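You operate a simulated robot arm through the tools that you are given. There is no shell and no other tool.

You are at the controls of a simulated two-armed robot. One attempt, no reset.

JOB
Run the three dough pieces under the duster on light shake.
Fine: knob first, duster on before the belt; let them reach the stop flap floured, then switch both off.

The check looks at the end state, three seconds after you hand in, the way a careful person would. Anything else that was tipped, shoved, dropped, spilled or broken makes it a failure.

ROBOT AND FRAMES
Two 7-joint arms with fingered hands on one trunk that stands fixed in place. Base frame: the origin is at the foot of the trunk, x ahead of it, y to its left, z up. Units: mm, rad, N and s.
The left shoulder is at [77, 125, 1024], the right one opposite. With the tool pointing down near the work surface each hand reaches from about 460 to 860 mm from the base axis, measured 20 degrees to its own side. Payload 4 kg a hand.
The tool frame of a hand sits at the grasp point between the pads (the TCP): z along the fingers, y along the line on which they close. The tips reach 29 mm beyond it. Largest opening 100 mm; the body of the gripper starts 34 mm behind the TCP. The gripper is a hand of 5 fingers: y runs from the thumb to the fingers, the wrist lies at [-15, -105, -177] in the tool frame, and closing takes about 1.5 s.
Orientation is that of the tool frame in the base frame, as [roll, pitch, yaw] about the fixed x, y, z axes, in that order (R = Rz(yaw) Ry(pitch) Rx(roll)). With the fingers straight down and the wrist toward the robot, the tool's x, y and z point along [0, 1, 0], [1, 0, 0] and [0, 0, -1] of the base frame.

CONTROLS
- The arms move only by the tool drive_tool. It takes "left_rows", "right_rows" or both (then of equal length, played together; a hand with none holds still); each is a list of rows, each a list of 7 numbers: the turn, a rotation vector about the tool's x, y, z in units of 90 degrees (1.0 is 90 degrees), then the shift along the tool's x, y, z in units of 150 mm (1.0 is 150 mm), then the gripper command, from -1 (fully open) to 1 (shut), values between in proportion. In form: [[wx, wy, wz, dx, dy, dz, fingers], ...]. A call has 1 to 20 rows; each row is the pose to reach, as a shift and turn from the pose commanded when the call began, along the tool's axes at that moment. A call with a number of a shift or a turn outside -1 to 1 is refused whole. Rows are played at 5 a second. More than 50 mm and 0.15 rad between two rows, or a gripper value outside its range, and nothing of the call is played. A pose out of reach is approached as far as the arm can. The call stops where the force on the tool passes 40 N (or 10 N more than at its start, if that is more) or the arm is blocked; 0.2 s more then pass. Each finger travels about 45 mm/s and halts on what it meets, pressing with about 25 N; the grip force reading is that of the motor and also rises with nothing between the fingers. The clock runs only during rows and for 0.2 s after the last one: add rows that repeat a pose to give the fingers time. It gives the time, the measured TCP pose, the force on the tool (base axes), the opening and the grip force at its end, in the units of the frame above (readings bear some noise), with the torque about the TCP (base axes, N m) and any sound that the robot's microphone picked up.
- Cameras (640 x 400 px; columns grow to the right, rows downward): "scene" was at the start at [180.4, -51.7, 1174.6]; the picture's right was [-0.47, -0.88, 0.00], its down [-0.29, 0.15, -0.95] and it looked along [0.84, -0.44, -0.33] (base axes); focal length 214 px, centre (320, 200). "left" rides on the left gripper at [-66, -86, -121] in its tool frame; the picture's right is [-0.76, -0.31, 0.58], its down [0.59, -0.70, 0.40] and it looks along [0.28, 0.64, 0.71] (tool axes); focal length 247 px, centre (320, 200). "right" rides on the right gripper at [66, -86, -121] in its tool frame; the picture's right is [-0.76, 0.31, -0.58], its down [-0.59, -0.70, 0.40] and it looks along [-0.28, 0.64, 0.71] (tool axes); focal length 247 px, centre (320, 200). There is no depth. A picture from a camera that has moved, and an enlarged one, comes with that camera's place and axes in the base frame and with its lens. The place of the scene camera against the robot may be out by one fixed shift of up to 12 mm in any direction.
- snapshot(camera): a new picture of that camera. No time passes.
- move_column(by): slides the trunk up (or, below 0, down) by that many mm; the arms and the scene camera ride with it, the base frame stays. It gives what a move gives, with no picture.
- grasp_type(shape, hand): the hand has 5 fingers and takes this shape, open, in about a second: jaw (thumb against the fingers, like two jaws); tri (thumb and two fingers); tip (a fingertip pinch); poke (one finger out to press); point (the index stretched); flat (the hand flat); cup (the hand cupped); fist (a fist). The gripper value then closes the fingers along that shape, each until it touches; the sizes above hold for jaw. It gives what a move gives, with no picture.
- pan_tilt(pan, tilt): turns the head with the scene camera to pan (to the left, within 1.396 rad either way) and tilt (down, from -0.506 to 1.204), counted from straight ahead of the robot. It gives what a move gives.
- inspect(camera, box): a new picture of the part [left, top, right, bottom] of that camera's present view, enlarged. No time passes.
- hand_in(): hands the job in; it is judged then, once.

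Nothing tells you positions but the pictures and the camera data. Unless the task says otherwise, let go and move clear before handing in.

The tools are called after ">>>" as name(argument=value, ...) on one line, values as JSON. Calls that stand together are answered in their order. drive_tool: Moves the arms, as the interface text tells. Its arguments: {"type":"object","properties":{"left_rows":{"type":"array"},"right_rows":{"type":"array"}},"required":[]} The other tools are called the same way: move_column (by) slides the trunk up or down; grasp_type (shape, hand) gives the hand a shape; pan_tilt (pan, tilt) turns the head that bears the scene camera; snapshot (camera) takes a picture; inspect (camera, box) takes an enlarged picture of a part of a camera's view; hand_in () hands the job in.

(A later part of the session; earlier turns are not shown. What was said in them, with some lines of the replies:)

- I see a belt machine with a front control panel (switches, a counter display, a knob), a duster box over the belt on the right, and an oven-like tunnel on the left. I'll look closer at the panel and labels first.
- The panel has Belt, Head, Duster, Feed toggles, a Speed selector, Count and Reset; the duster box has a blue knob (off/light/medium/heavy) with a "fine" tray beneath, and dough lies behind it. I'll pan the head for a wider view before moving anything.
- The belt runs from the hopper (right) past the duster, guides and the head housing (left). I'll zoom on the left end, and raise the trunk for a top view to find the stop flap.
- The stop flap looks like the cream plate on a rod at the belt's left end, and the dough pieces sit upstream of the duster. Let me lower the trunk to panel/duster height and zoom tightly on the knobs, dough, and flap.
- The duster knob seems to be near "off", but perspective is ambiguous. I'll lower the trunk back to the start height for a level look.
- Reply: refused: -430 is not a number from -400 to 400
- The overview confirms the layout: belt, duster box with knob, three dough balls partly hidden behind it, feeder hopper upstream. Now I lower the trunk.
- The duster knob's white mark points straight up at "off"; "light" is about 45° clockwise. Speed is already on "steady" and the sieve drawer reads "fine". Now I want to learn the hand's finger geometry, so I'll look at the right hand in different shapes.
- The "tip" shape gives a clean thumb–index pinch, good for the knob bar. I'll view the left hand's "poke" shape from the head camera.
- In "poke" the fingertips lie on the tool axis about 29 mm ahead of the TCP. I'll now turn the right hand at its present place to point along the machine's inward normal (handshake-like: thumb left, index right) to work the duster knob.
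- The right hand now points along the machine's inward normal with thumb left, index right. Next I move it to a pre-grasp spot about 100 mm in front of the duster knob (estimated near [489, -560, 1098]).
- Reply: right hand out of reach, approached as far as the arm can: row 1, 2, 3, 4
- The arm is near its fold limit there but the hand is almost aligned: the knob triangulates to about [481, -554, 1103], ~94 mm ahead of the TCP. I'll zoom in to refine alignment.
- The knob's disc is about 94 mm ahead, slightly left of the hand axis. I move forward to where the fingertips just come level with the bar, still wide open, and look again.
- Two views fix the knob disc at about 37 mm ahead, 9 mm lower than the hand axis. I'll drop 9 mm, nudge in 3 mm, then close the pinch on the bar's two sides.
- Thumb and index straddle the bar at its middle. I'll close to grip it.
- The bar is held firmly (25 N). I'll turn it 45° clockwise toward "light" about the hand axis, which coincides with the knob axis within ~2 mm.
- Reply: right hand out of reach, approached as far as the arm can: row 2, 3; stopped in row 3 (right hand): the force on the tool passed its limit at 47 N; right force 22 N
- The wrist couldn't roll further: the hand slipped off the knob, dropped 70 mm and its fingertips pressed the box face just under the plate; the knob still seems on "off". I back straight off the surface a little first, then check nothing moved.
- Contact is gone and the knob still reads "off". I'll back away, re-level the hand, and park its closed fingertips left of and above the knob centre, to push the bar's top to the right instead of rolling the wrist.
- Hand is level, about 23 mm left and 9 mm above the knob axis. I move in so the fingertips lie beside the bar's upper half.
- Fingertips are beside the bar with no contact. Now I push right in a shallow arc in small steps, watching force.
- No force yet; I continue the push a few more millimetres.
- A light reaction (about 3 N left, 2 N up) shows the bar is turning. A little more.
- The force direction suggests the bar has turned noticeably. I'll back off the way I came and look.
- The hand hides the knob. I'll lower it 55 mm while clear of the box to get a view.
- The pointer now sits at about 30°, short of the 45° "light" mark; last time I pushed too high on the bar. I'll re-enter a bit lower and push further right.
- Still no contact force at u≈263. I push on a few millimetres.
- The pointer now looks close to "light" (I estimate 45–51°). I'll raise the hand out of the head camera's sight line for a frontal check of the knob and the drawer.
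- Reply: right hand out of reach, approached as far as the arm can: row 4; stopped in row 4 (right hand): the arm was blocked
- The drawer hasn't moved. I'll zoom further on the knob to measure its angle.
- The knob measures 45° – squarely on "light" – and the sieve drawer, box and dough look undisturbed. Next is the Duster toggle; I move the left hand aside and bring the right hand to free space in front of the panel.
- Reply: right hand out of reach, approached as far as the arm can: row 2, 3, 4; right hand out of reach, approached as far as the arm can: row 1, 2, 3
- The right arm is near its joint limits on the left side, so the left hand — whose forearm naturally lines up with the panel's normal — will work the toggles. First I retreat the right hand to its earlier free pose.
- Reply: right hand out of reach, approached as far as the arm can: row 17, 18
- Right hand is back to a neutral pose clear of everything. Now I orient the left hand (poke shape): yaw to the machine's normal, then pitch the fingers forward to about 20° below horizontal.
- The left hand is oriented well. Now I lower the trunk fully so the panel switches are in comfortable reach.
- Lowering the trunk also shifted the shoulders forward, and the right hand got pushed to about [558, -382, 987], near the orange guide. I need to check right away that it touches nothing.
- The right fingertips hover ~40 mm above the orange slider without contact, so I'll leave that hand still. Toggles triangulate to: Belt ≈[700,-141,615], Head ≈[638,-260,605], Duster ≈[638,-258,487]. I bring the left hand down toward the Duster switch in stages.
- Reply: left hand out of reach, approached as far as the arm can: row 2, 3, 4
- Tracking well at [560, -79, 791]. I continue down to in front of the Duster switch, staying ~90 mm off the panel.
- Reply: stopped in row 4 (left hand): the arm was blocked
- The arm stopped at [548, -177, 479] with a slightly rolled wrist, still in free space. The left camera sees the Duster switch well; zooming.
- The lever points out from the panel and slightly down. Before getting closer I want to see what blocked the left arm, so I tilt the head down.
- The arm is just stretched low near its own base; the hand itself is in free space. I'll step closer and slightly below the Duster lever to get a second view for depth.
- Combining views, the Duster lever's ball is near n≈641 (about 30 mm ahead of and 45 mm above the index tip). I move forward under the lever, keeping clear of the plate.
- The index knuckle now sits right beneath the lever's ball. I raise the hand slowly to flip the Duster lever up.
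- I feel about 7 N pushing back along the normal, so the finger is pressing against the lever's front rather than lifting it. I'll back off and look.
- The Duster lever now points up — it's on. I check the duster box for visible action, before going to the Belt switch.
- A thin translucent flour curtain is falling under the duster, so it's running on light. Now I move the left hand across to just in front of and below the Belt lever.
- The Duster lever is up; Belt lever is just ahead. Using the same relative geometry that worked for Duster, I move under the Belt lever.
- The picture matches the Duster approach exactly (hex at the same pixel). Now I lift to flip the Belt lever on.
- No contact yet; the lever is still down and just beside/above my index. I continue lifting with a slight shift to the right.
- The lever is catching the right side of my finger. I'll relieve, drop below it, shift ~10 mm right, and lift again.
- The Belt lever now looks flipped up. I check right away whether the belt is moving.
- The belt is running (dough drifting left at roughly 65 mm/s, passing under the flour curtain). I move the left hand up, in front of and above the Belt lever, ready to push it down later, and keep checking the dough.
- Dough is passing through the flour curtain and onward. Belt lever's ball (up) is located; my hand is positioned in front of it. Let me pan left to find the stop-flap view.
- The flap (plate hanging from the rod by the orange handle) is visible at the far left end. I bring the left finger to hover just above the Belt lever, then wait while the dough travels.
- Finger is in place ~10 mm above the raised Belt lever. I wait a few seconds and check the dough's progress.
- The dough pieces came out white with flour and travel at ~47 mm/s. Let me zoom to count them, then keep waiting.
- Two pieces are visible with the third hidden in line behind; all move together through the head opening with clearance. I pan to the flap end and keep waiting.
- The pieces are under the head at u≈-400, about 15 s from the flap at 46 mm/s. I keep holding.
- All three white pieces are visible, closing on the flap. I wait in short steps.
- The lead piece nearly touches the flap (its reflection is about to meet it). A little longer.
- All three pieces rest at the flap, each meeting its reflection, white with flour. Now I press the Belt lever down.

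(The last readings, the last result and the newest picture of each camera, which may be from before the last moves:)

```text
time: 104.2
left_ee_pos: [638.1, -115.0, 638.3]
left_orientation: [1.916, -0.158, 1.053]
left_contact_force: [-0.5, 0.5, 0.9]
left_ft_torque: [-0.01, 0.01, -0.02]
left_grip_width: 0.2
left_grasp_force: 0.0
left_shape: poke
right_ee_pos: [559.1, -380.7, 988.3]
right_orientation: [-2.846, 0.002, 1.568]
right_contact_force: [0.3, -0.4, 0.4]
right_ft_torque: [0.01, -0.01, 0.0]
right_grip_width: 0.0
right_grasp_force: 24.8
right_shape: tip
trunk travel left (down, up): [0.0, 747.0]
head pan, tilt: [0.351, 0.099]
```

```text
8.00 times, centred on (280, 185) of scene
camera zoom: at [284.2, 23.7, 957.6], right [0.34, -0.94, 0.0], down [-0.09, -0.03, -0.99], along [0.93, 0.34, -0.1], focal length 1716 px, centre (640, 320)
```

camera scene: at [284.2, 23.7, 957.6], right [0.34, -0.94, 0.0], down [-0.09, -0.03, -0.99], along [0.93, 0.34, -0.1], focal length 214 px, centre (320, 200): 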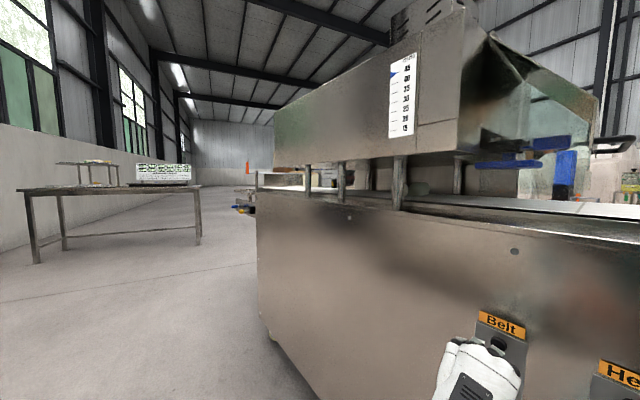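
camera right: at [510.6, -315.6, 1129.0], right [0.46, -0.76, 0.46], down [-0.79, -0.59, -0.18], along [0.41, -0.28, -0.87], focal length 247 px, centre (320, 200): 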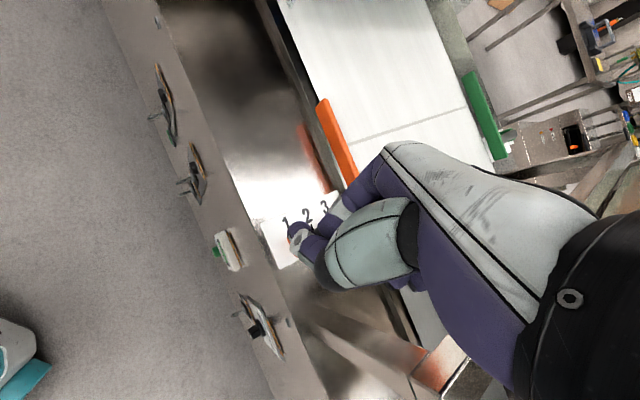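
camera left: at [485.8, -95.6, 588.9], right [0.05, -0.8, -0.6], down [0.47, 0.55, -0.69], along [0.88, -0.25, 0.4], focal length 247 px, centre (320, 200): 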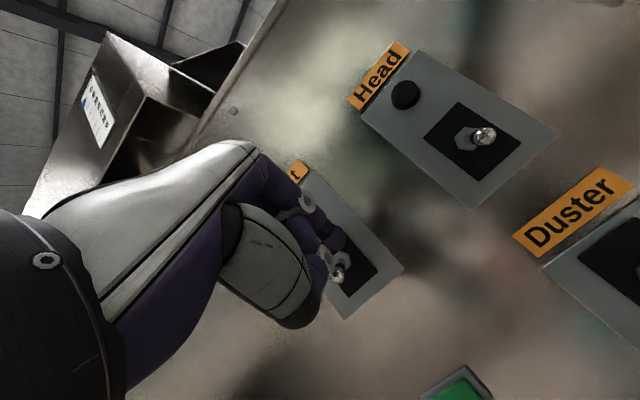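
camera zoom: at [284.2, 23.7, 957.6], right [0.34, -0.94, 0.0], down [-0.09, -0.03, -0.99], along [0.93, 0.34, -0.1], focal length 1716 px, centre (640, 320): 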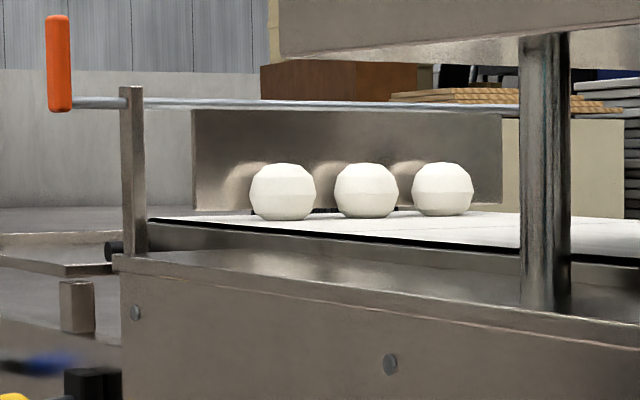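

The dough hasn't moved since the last look, and the Belt lever's ball is now ~11 mm below its nut: belt off. I retreat from the lever; for the Duster lever (just beneath the Head lever) I'll switch to the slimmer "point" shape.

>>> drive_tool(left_rows=[[0, 0, 0, 0.005, 0.03, -0.02, -1], [0, 0, 0, 0.0, -0.02, -0.2, -1], [0, 0, 0, -0.01, -0.1, -0.45, -1], [0, 0, 0, -0.01, -0.13, -0.7, -1]])

>>> grasp_type(shape="point", hand="left")

>>> snapshot(camera="left")

>>> pan_tilt(pan=-0.2, tilt=0.8)

>>> snapshot(camera="scene")

>>> inspect(camera="scene", box=[230, 60, 430, 200])

```text
time: 105.2
left_ee_pos: [545.7, -65.7, 656.2]
left_orientation: [1.914, -0.158, 1.056]
left_contact_force: [0.2, 0.5, 0.0]
left_ft_torque: [0.01, 0.02, -0.01]
left_grip_width: 0.2
left_grasp_force: 0.1
left_shape: poke
right_ee_pos: [558.9, -379.8, 986.9]
right_orientation: [-2.846, 0.001, 1.568]
right_contact_force: [0.4, 0.1, -0.4]
right_ft_torque: [0.0, 0.02, 0.01]
right_grip_width: 0.0
right_grasp_force: 25.0
right_shape: tip
trunk travel left (down, up): [0.0, 747.0]
head pan, tilt: [0.351, 0.099]
```

```text
time: 106.1
left_ee_pos: [546.3, -66.0, 655.4]
left_orientation: [1.915, -0.158, 1.052]
left_contact_force: [0.1, 1.3, 0.0]
left_ft_torque: [0.01, -0.03, -0.02]
left_grip_width: 0.2
left_grasp_force: 0.0
left_shape: point
right_ee_pos: [559.0, -381.6, 987.2]
right_orientation: [-2.845, 0.0, 1.568]
right_contact_force: [-0.2, -0.9, -0.3]
right_ft_torque: [0.0, 0.01, 0.01]
right_grip_width: 0.0
right_grasp_force: 24.9
right_shape: tip
trunk travel left (down, up): [0.0, 747.0]
head pan, tilt: [0.351, 0.099]
```

```text
taken
camera left: at [392.3, -47.0, 605.8], right [0.05, -0.8, -0.6], down [0.47, 0.55, -0.69], along [0.88, -0.25, 0.4], focal length 247 px, centre (320, 200)
```

left: 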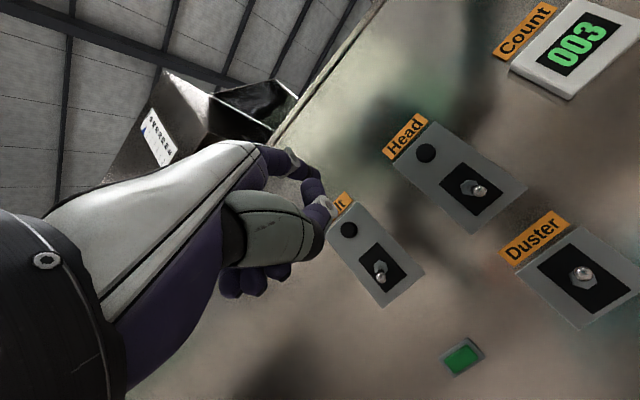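

```text
time: 107.2
left_ee_pos: [545.7, -65.7, 655.3]
left_orientation: [1.917, -0.159, 1.056]
left_contact_force: [0.3, 0.0, 0.7]
left_ft_torque: [0.01, 0.02, 0.02]
left_grip_width: 0.2
left_grasp_force: 0.1
left_shape: point
right_ee_pos: [558.7, -381.0, 987.2]
right_orientation: [-2.846, -0.001, 1.568]
right_contact_force: [0.6, 0.1, 0.5]
right_ft_torque: [0.0, 0.01, 0.02]
right_grip_width: 0.0
right_grasp_force: 25.0
right_shape: tip
trunk travel left (down, up): [0.0, 747.0]
head pan, tilt: [-0.201, 0.799]
```

```text
taken
camera scene: at [276.8, -24.0, 894.6], right [-0.2, -0.98, 0.0], down [-0.7, 0.14, -0.7], along [0.68, -0.14, -0.72], focal length 214 px, centre (320, 200)
```

scene: 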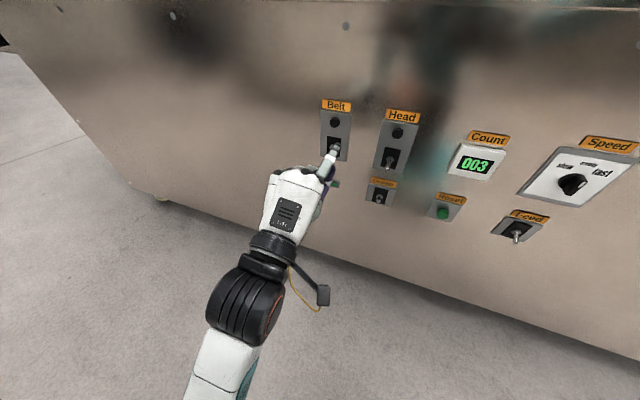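

```text
2.86 times, centred on (330, 130) of scene
camera zoom: at [276.8, -24.0, 894.6], right [-0.2, -0.98, 0.0], down [-0.7, 0.14, -0.7], along [0.68, -0.14, -0.72], focal length 613 px, centre (291, 400)
```

zoom: 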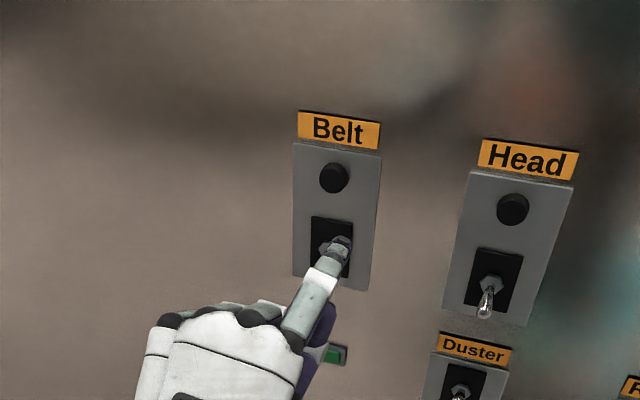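

The counter reads 003 — all three pieces passed. I zoom to see the stretched index in the left camera.

>>> inspect(camera="left", box=[220, 120, 420, 320])

>>> inspect(camera="scene", box=[300, 120, 360, 200])

```text
2.00 times, centred on (320, 220) of left
camera zoom: at [392.3, -47.1, 605.9], right [0.05, -0.8, -0.6], down [0.47, 0.55, -0.69], along [0.88, -0.25, 0.4], focal length 494 px, centre (320, 160)
```

zoom: 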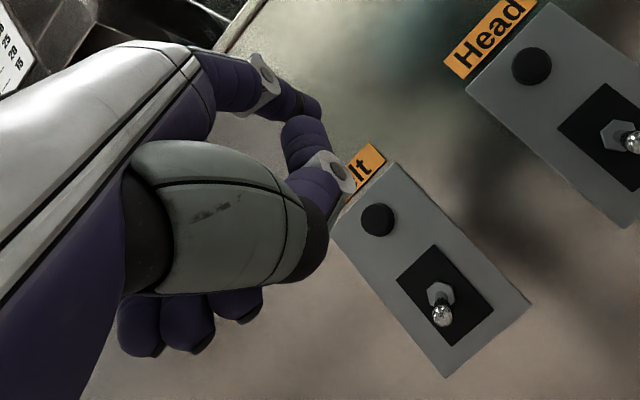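

```text
5.00 times, centred on (330, 160) of scene
camera zoom: at [276.8, -24.0, 894.6], right [-0.2, -0.98, 0.0], down [-0.7, 0.14, -0.7], along [0.68, -0.14, -0.72], focal length 1072 px, centre (270, 400)
```

zoom: 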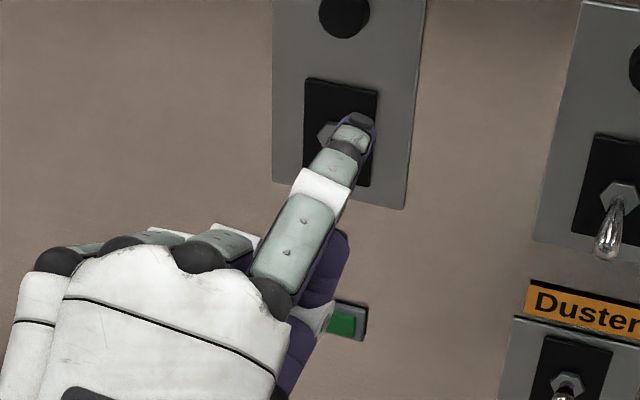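

In "point" the index extends straight along the panel normal, its tip ~44 mm ahead of, 54 mm above and 30 mm right of the TCP — slim enough to fit under the Head lever. I move to in front of and above the Duster lever.

>>> drive_tool(left_rows=[[0, 0, 0, -0.153, -0.162, 0.128, -1], [0, 0, 0, -0.306, -0.324, 0.256, -1], [0, 0, 0, -0.458, -0.485, 0.385, -1], [0, 0, 0, -0.611, -0.647, 0.513, -1], [0, 0, 0, -0.764, -0.809, 0.641, -1], [0, 0, 0, -0.764, -0.809, 0.641, -1]])

>>> snapshot(camera="left")

>>> inspect(camera="left", box=[220, 120, 420, 320])

>>> inspect(camera="scene", box=[320, 120, 420, 240])

```text
time: 108.6
left_ee_pos: [543.5, -169.1, 491.5]
left_orientation: [1.916, -0.159, 1.054]
left_contact_force: [-0.4, -0.6, 0.3]
left_ft_torque: [0.01, -0.01, 0.0]
left_grip_width: 0.0
left_grasp_force: 0.1
left_shape: point
right_ee_pos: [558.9, -381.6, 986.9]
right_orientation: [-2.845, -0.001, 1.566]
right_contact_force: [0.0, -1.2, -0.3]
right_ft_torque: [-0.04, 0.0, 0.02]
right_grip_width: 0.2
right_grasp_force: 25.2
right_shape: tip
trunk travel left (down, up): [0.0, 747.0]
head pan, tilt: [-0.201, 0.799]
```

```text
taken
camera left: at [390.6, -149.7, 442.7], right [0.05, -0.8, -0.6], down [0.47, 0.55, -0.69], along [0.88, -0.25, 0.4], focal length 247 px, centre (320, 200)
```

left: 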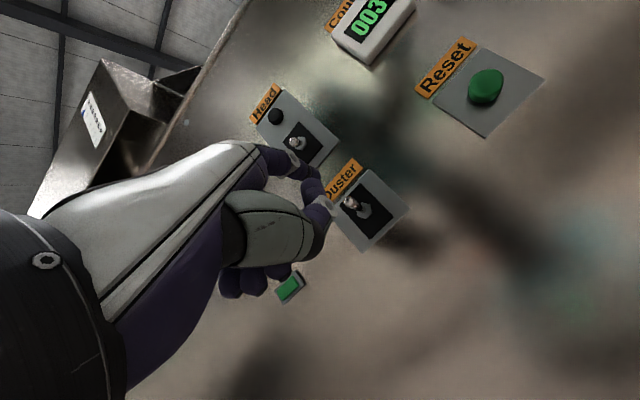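

```text
2.00 times, centred on (320, 220) of left
camera zoom: at [390.6, -149.7, 442.7], right [0.05, -0.8, -0.6], down [0.47, 0.55, -0.69], along [0.88, -0.25, 0.4], focal length 494 px, centre (320, 160)
```

zoom: 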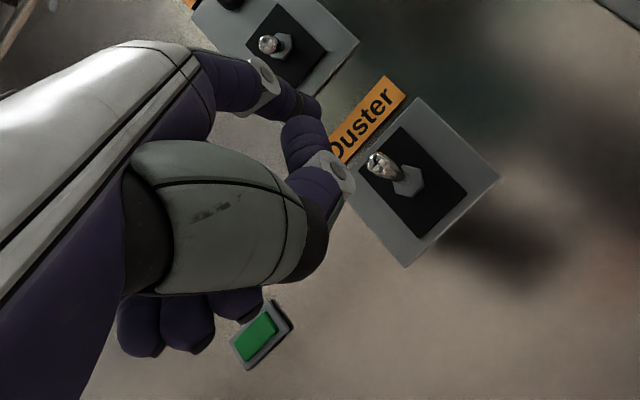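

```text
3.33 times, centred on (370, 180) of scene
camera zoom: at [276.8, -24.1, 894.6], right [-0.2, -0.98, 0.0], down [-0.7, 0.14, -0.7], along [0.68, -0.14, -0.72], focal length 715 px, centre (153, 267)
```

zoom: 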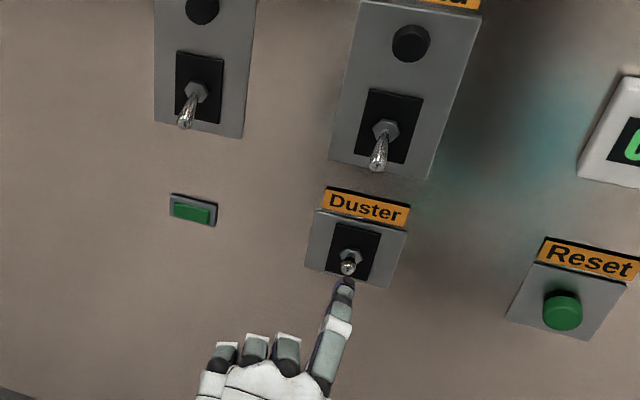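

Index is lined up with the raised Duster lever; Belt lever is confirmed down. I move forward over the lever.

>>> drive_tool(left_rows=[[0, 0, 0, 0.01, 0.034, 0.1, -1], [0, 0, 0, 0.02, 0.068, 0.2, -1], [0, 0, 0, 0.03, 0.101, 0.296, -1], [0, 0, 0, 0.03, 0.101, 0.296, -1]])

>>> inspect(camera="left", box=[220, 120, 420, 320])

>>> inspect(camera="scene", box=[320, 120, 420, 240])

```text
time: 109.6
left_ee_pos: [586.7, -187.9, 492.9]
left_orientation: [1.916, -0.159, 1.053]
left_contact_force: [-0.1, 0.3, 0.4]
left_ft_torque: [0.0, -0.01, 0.0]
left_grip_width: 0.1
left_grasp_force: 0.1
left_shape: point
right_ee_pos: [558.6, -381.0, 986.3]
right_orientation: [-2.845, 0.0, 1.568]
right_contact_force: [0.9, -0.7, 0.1]
right_ft_torque: [0.0, 0.04, -0.01]
right_grip_width: 0.0
right_grasp_force: 25.1
right_shape: tip
trunk travel left (down, up): [0.0, 747.0]
head pan, tilt: [-0.201, 0.799]
```

```text
2.00 times, centred on (320, 220) of left
camera zoom: at [433.8, -169.2, 442.9], right [0.05, -0.8, -0.6], down [0.47, 0.55, -0.69], along [0.88, -0.25, 0.4], focal length 494 px, centre (320, 160)
```

zoom: 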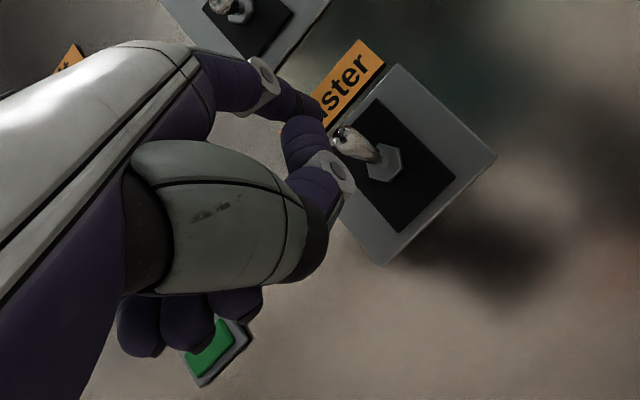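

```text
3.33 times, centred on (370, 180) of scene
camera zoom: at [276.8, -24.1, 894.6], right [-0.2, -0.98, 0.0], down [-0.7, 0.14, -0.7], along [0.68, -0.14, -0.72], focal length 715 px, centre (153, 267)
```

zoom: 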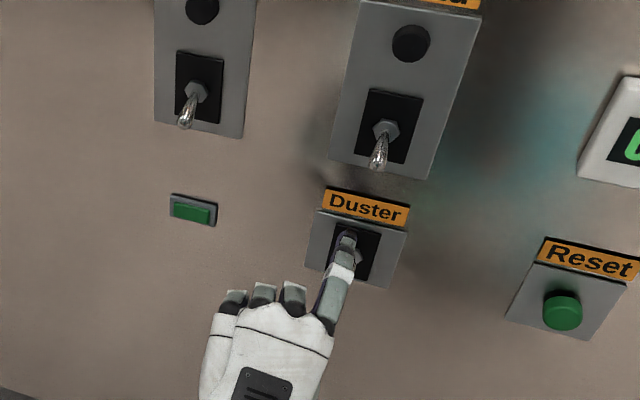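

The index is directly over the lever. I press down.

>>> drive_tool(left_rows=[[0, 0, 0, -0.009, -0.056, 0.02, -1], [0, 0, 0, -0.019, -0.112, 0.04, -1], [0, 0, 0, -0.028, -0.167, 0.06, -1], [0, 0, 0, -0.038, -0.223, 0.08, -1], [0, 0, 0, -0.042, -0.25, 0.09, -1]])

>>> inspect(camera="left", box=[220, 120, 420, 320])

>>> inspect(camera="scene", box=[320, 120, 420, 240])

```text
time: 110.8
left_ee_pos: [588.5, -189.2, 453.1]
left_orientation: [1.914, -0.158, 1.053]
left_contact_force: [0.2, 1.3, 4.8]
left_ft_torque: [-0.21, -0.07, 0.02]
left_grip_width: 0.0
left_grasp_force: 0.0
left_shape: point
right_ee_pos: [557.9, -380.0, 987.4]
right_orientation: [-2.847, -0.002, 1.568]
right_contact_force: [-0.1, 0.4, 0.1]
right_ft_torque: [0.0, 0.02, 0.0]
right_grip_width: 0.0
right_grasp_force: 25.2
right_shape: tip
trunk travel left (down, up): [0.0, 747.0]
head pan, tilt: [-0.201, 0.799]
```

```text
2.00 times, centred on (320, 220) of left
camera zoom: at [434.3, -169.6, 403.5], right [0.05, -0.8, -0.6], down [0.47, 0.55, -0.69], along [0.88, -0.24, 0.4], focal length 494 px, centre (320, 160)
```

zoom: 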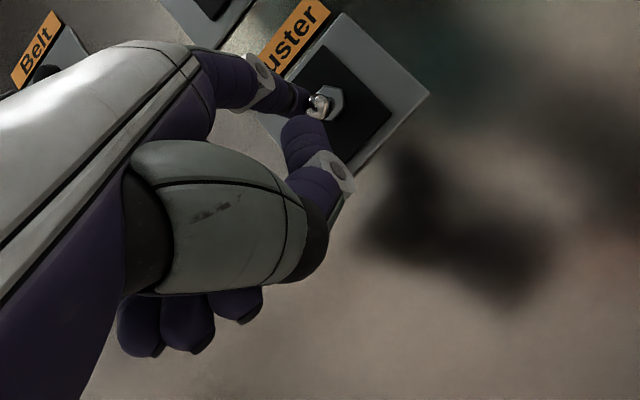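

```text
3.33 times, centred on (370, 180) of scene
camera zoom: at [276.5, -23.9, 894.7], right [-0.2, -0.98, 0.0], down [-0.7, 0.14, -0.7], along [0.68, -0.14, -0.72], focal length 715 px, centre (153, 267)
```

zoom: 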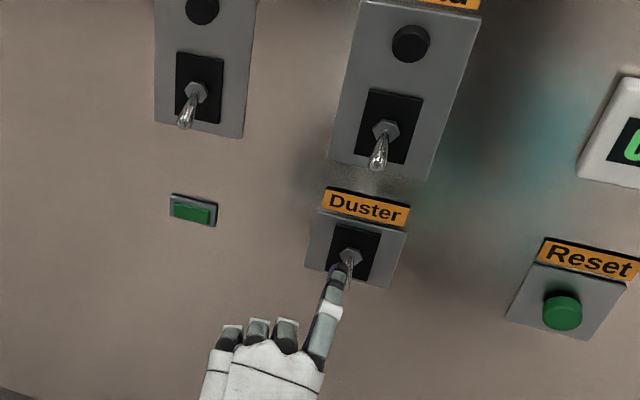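

About 5 N upward reaction and the ball now sits ~11 mm below its nut: Duster looks off. I lift slightly and retreat to verify.

>>> drive_tool(left_rows=[[0, 0, 0, 0.009, 0.056, -0.02, -1], [0, 0, 0, 0.009, 0.0, -0.2, -1], [0, 0, 0, 0.0, -0.06, -0.45, -1]])

>>> snapshot(camera="left")

>>> inspect(camera="scene", box=[320, 120, 420, 240])

>>> snapshot(camera="scene")

```text
time: 111.6
left_ee_pos: [528.2, -158.1, 467.1]
left_orientation: [1.916, -0.158, 1.052]
left_contact_force: [1.0, 0.5, -0.3]
left_ft_torque: [-0.01, 0.0, 0.02]
left_grip_width: 0.0
left_grasp_force: 0.1
left_shape: point
right_ee_pos: [559.7, -381.3, 986.7]
right_orientation: [-2.845, 0.0, 1.567]
right_contact_force: [0.2, -0.1, -0.4]
right_ft_torque: [-0.01, 0.05, -0.02]
right_grip_width: 0.0
right_grasp_force: 24.5
right_shape: tip
trunk travel left (down, up): [0.0, 747.0]
head pan, tilt: [-0.201, 0.799]
```

```text
taken
camera left: at [374.2, -138.6, 417.0], right [0.05, -0.8, -0.6], down [0.47, 0.55, -0.69], along [0.88, -0.25, 0.4], focal length 247 px, centre (320, 200)
```

left: 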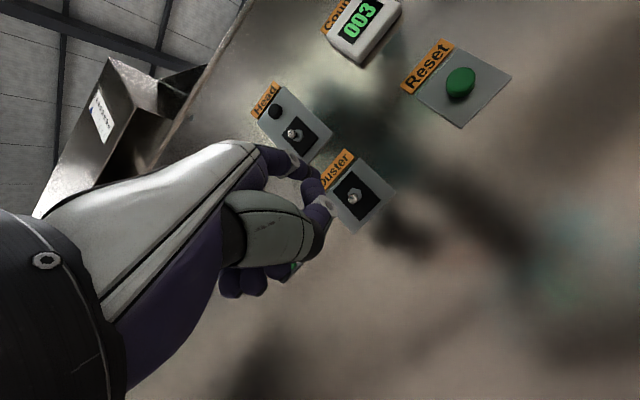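

```text
3.33 times, centred on (370, 180) of scene
camera zoom: at [276.8, -24.1, 894.6], right [-0.2, -0.98, 0.0], down [-0.7, 0.14, -0.7], along [0.68, -0.14, -0.72], focal length 715 px, centre (153, 267)
```

zoom: 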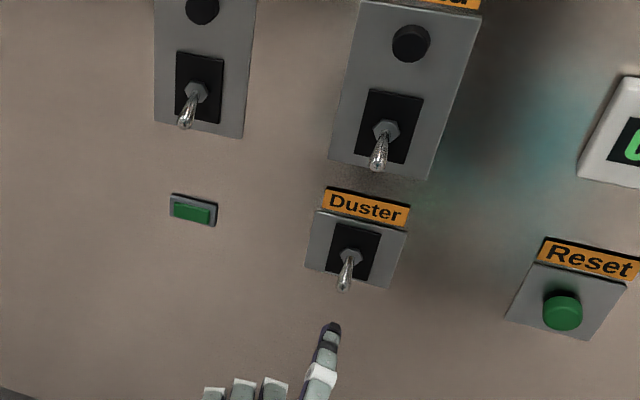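

```text
taken
camera scene: at [276.8, -24.1, 894.6], right [-0.2, -0.98, 0.0], down [-0.7, 0.14, -0.7], along [0.68, -0.14, -0.72], focal length 214 px, centre (320, 200)
```

scene: 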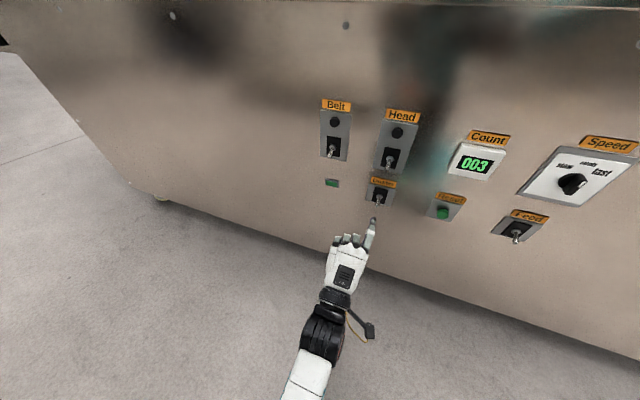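

Both Belt and Duster levers are clearly down, like Head and Feed. I pull the left hand well away from the panel, then check the duster, knob and dough.

>>> drive_tool(left_rows=[[0, 0, 0, 0.1, 0.007, -0.2, -1], [0, 0, 0, 0.3, 0.014, -0.35, -1], [0, 0, 0, 0.5, 0.02, -0.48, -1], [0, 0, 0, 0.693, 0.027, -0.599, -1]])

>>> pan_tilt(pan=0.35, tilt=0.1)

>>> inspect(camera="scene", box=[240, 160, 320, 210])

>>> pan_tilt(pan=-0.6, tilt=0.1)

>>> snapshot(camera="scene")

>>> inspect(camera="scene", box=[260, 120, 500, 280])

```text
time: 112.6
left_ee_pos: [504.7, -30.7, 516.6]
left_orientation: [1.916, -0.158, 1.051]
left_contact_force: [0.5, 0.3, 0.7]
left_ft_torque: [-0.01, -0.02, 0.03]
left_grip_width: 0.1
left_grasp_force: 0.2
left_shape: point
right_ee_pos: [557.5, -381.0, 987.6]
right_orientation: [-2.847, 0.0, 1.569]
right_contact_force: [0.4, -0.2, 0.0]
right_ft_torque: [0.01, -0.01, 0.01]
right_grip_width: 0.0
right_grasp_force: 24.5
right_shape: tip
trunk travel left (down, up): [0.0, 747.0]
head pan, tilt: [-0.201, 0.799]
```

```text
time: 113.6
left_ee_pos: [505.0, -33.7, 516.4]
left_orientation: [1.917, -0.159, 1.054]
left_contact_force: [-0.4, 0.5, -1.3]
left_ft_torque: [-0.03, 0.0, 0.01]
left_grip_width: 0.0
left_grasp_force: 0.1
left_shape: point
right_ee_pos: [557.7, -381.4, 986.8]
right_orientation: [-2.846, 0.0, 1.566]
right_contact_force: [-0.1, 0.2, -0.4]
right_ft_torque: [0.02, -0.01, 0.02]
right_grip_width: 0.0
right_grasp_force: 24.8
right_shape: tip
trunk travel left (down, up): [0.0, 747.0]
head pan, tilt: [0.351, 0.099]
```

```text
8.00 times, centred on (280, 185) of scene
camera zoom: at [284.2, 23.7, 957.5], right [0.34, -0.94, 0.0], down [-0.09, -0.03, -0.99], along [0.93, 0.34, -0.1], focal length 1716 px, centre (640, 320)
```

zoom: 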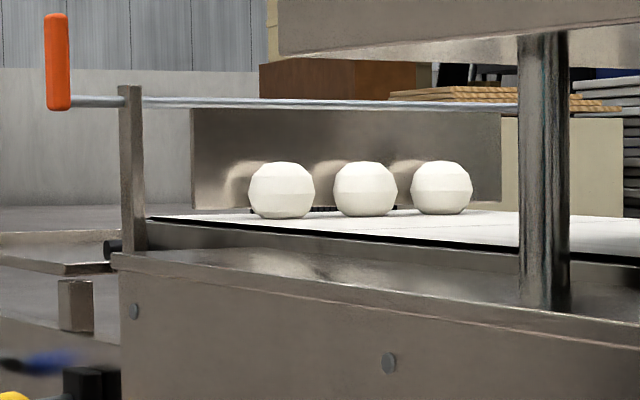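

```text
time: 114.9
left_ee_pos: [506.5, -32.2, 516.3]
left_orientation: [1.916, -0.158, 1.052]
left_contact_force: [0.0, 0.2, -1.2]
left_ft_torque: [-0.02, -0.03, 0.01]
left_grip_width: 0.0
left_grasp_force: 0.1
left_shape: point
right_ee_pos: [558.7, -381.3, 987.8]
right_orientation: [-2.845, 0.001, 1.569]
right_contact_force: [0.3, 0.3, 0.2]
right_ft_torque: [0.01, -0.02, -0.02]
right_grip_width: 0.0
right_grasp_force: 24.6
right_shape: tip
trunk travel left (down, up): [0.0, 747.0]
head pan, tilt: [-0.6, 0.099]
```

```text
taken
camera scene: at [273.7, -59.8, 957.6], right [-0.56, -0.83, 0.0], down [-0.08, 0.06, -0.99], along [0.82, -0.56, -0.1], focal length 214 px, centre (320, 200)
```

scene: 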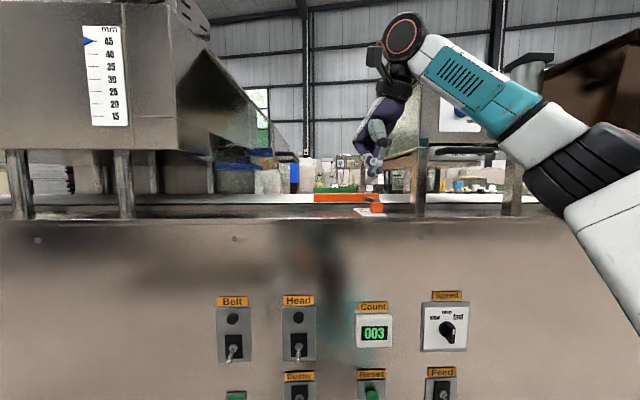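

```text
2.50 times, centred on (380, 200) of scene
camera zoom: at [273.7, -59.8, 957.6], right [-0.56, -0.83, 0.0], down [-0.08, 0.06, -0.99], along [0.82, -0.56, -0.1], focal length 536 px, centre (170, 200)
```

zoom: 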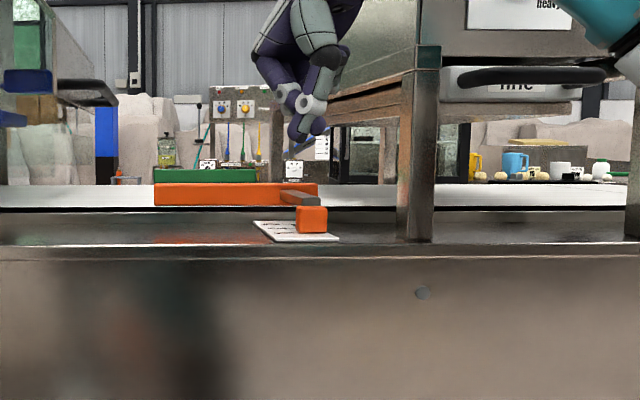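

Flour curtain is gone, the three floured pieces rest at the flap and the belt stands still. I raise the trunk a little at first to lift the right hand clear of the orange guide, watching how it rides.

>>> move_column(by=50)

>>> snapshot(camera="scene")

```text
time: 115.8
left_ee_pos: [506.0, -32.0, 565.8]
left_orientation: [1.915, -0.157, 1.055]
left_contact_force: [0.4, 1.2, -0.7]
left_ft_torque: [0.0, -0.03, 0.01]
left_grip_width: 0.1
left_grasp_force: 0.0
left_shape: point
right_ee_pos: [558.6, -381.4, 1036.8]
right_orientation: [-2.845, -0.001, 1.566]
right_contact_force: [-0.5, 0.6, 0.7]
right_ft_torque: [-0.02, -0.03, -0.04]
right_grip_width: 0.1
right_grasp_force: 25.3
right_shape: tip
trunk travel left (down, up): [-50.0, 697.0]
head pan, tilt: [-0.6, 0.099]
```

```text
taken
camera scene: at [249.5, -60.0, 1011.2], right [-0.56, -0.83, 0.0], down [-0.08, 0.06, -0.99], along [0.82, -0.56, -0.1], focal length 214 px, centre (320, 200)
```

scene: 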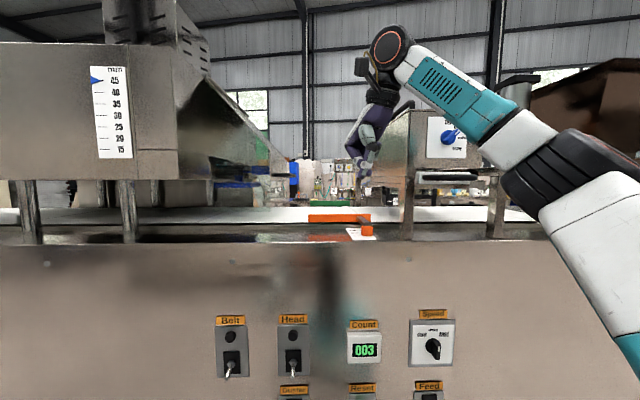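

Both hands ride straight up. I raise further so the arms are clear of the machine, then verify the knob from the front.

>>> move_column(by=250)

>>> pan_tilt(pan=-0.9, tilt=0.3)

>>> snapshot(camera="scene")

```text
time: 118.4
left_ee_pos: [505.9, -32.5, 816.1]
left_orientation: [1.917, -0.158, 1.053]
left_contact_force: [0.0, 0.5, -0.8]
left_ft_torque: [-0.02, -0.01, -0.01]
left_grip_width: 0.0
left_grasp_force: 0.1
left_shape: point
right_ee_pos: [559.2, -381.1, 1287.0]
right_orientation: [-2.846, 0.001, 1.567]
right_contact_force: [0.1, 0.0, 0.6]
right_ft_torque: [0.05, 0.0, 0.02]
right_grip_width: 0.0
right_grasp_force: 24.9
right_shape: tip
trunk travel left (down, up): [-300.0, 447.0]
head pan, tilt: [-0.6, 0.099]
```

```text
time: 119.2
left_ee_pos: [504.3, -31.5, 817.1]
left_orientation: [1.917, -0.159, 1.051]
left_contact_force: [0.6, -0.1, 0.3]
left_ft_torque: [-0.01, -0.01, 0.02]
left_grip_width: 0.1
left_grasp_force: 0.1
left_shape: point
right_ee_pos: [558.3, -381.0, 1287.1]
right_orientation: [-2.847, 0.0, 1.568]
right_contact_force: [0.0, -0.2, 0.1]
right_ft_torque: [-0.02, -0.01, 0.01]
right_grip_width: 0.0
right_grasp_force: 25.0
right_shape: tip
trunk travel left (down, up): [-300.0, 447.0]
head pan, tilt: [-0.901, 0.3]
```

```text
taken
camera scene: at [132.2, -81.1, 1254.8], right [-0.78, -0.62, 0.0], down [-0.18, 0.23, -0.96], along [0.59, -0.75, -0.3], focal length 214 px, centre (320, 200)
```

scene: 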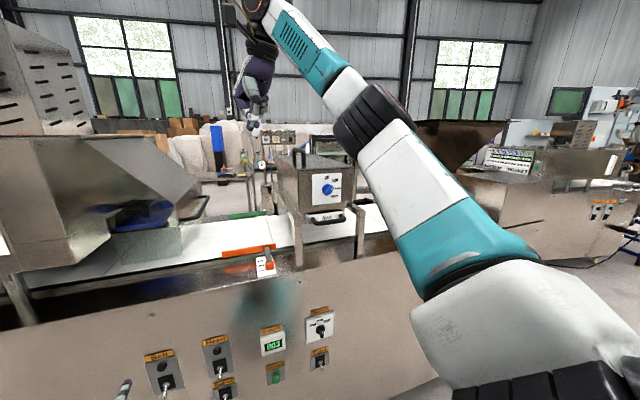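

>>> inspect(camera="scene", box=[296, 160, 360, 232])

>>> inspect(camera="scene", box=[130, 300, 350, 400])

>>> inspect(camera="scene", box=[200, 200, 400, 300])

>>> pan_tilt(pan=0.25, tilt=0.35)

>>> snapshot(camera="scene")

>>> inspect(camera="scene", box=[190, 90, 310, 170])

```text
5.56 times, centred on (328, 196) of scene
camera zoom: at [132.2, -81.1, 1254.8], right [-0.78, -0.62, 0.0], down [-0.18, 0.23, -0.96], along [0.59, -0.75, -0.3], focal length 1192 px, centre (276, 222)
```

zoom: 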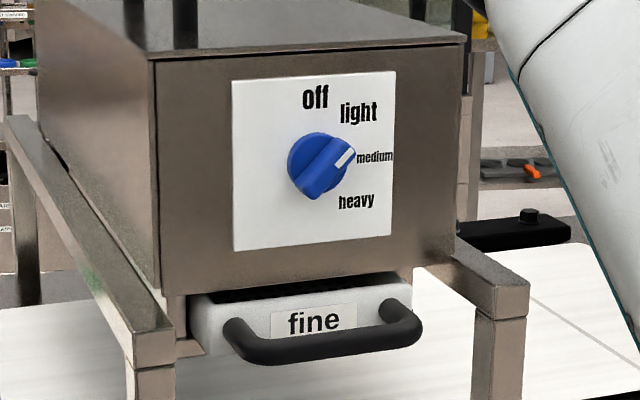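

```text
2.91 times, centred on (240, 350) of scene
camera zoom: at [132.2, -81.1, 1254.8], right [-0.78, -0.62, 0.0], down [-0.18, 0.23, -0.96], along [0.59, -0.75, -0.3], focal length 624 px, centre (553, -236)
```

zoom: 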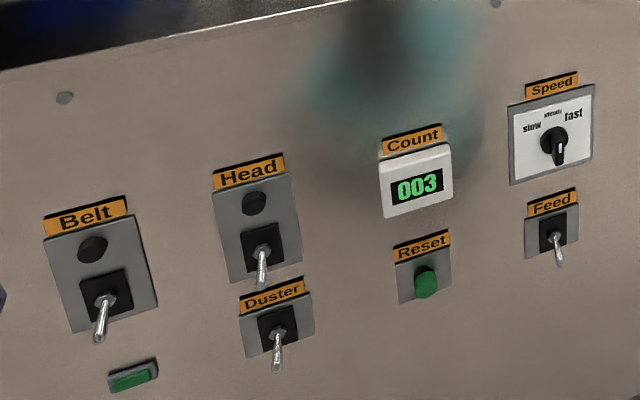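

```text
3.20 times, centred on (300, 250) of scene
camera zoom: at [132.2, -81.1, 1254.8], right [-0.78, -0.62, 0.0], down [-0.18, 0.23, -0.96], along [0.59, -0.75, -0.3], focal length 686 px, centre (384, 40)
```

zoom: 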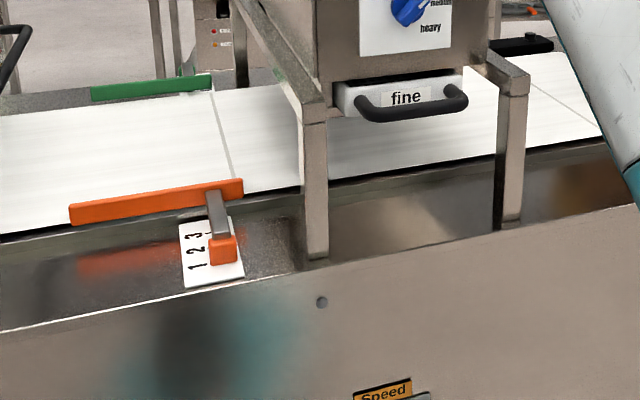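

```text
time: 120.5
left_ee_pos: [504.4, -32.2, 815.6]
left_orientation: [1.917, -0.159, 1.053]
left_contact_force: [-0.3, -0.1, -0.9]
left_ft_torque: [0.0, -0.01, -0.04]
left_grip_width: 0.2
left_grasp_force: 0.0
left_shape: point
right_ee_pos: [558.5, -380.4, 1288.4]
right_orientation: [-2.846, 0.0, 1.565]
right_contact_force: [0.5, 0.6, 0.8]
right_ft_torque: [0.0, 0.02, -0.01]
right_grip_width: 0.0
right_grasp_force: 25.1
right_shape: tip
trunk travel left (down, up): [-300.0, 447.0]
head pan, tilt: [0.25, 0.351]
```

```text
taken
camera scene: at [164.4, 15.0, 1250.1], right [0.25, -0.97, 0.0], down [-0.33, -0.08, -0.94], along [0.91, 0.23, -0.34], focal length 214 px, centre (320, 200)
```

scene: 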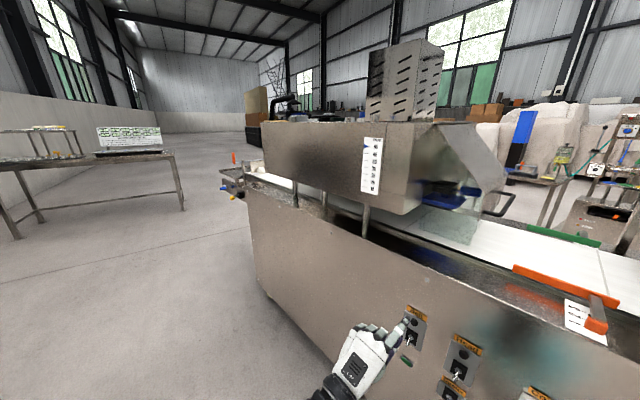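

```text
5.00 times, centred on (250, 130) of scene
camera zoom: at [164.4, 15.0, 1250.1], right [0.25, -0.97, 0.0], down [-0.33, -0.08, -0.94], along [0.91, 0.23, -0.34], focal length 1072 px, centre (670, 550)
```

zoom: 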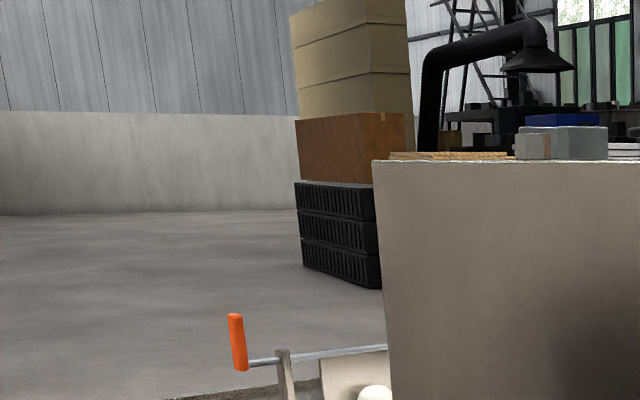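

Everything checks out. The knob is on "light", the Belt and Duster levers are down, and Head, Feed and Speed are untouched. The count reads 003, the three floured pieces sit at the stop flap, and both hands are clear. Handing in.

>>> hand_in()

```text
The job is handed in.
```

The job is handed in: all three dough pieces went under the duster on light shake. They came out white with flour and are resting against the stop flap.

- **Sequence:** I set the knob to "light" first, then switched the duster on, then the belt. The belt went off once all three pieces had reached the flap, and the duster after it.
- **End state:** Both switches are down, the flour curtain has stopped and the counter reads 003. I left the knob on "light" and didn't touch Head, Feed or Speed.
- **One slip:** On my first try at turning the knob, the wrist ran out of travel. The right hand dropped about 70 mm and its fingertips pressed on the duster box near the sieve drawer, with a peak of 47 N. The box and drawer looked unmoved afterwards, and I turned the knob by pushing it instead.

While the trunk was lowered, the right hand hovered about 40 mm above the orange guide without touching it. Both hands were clear of the machine when I handed in.
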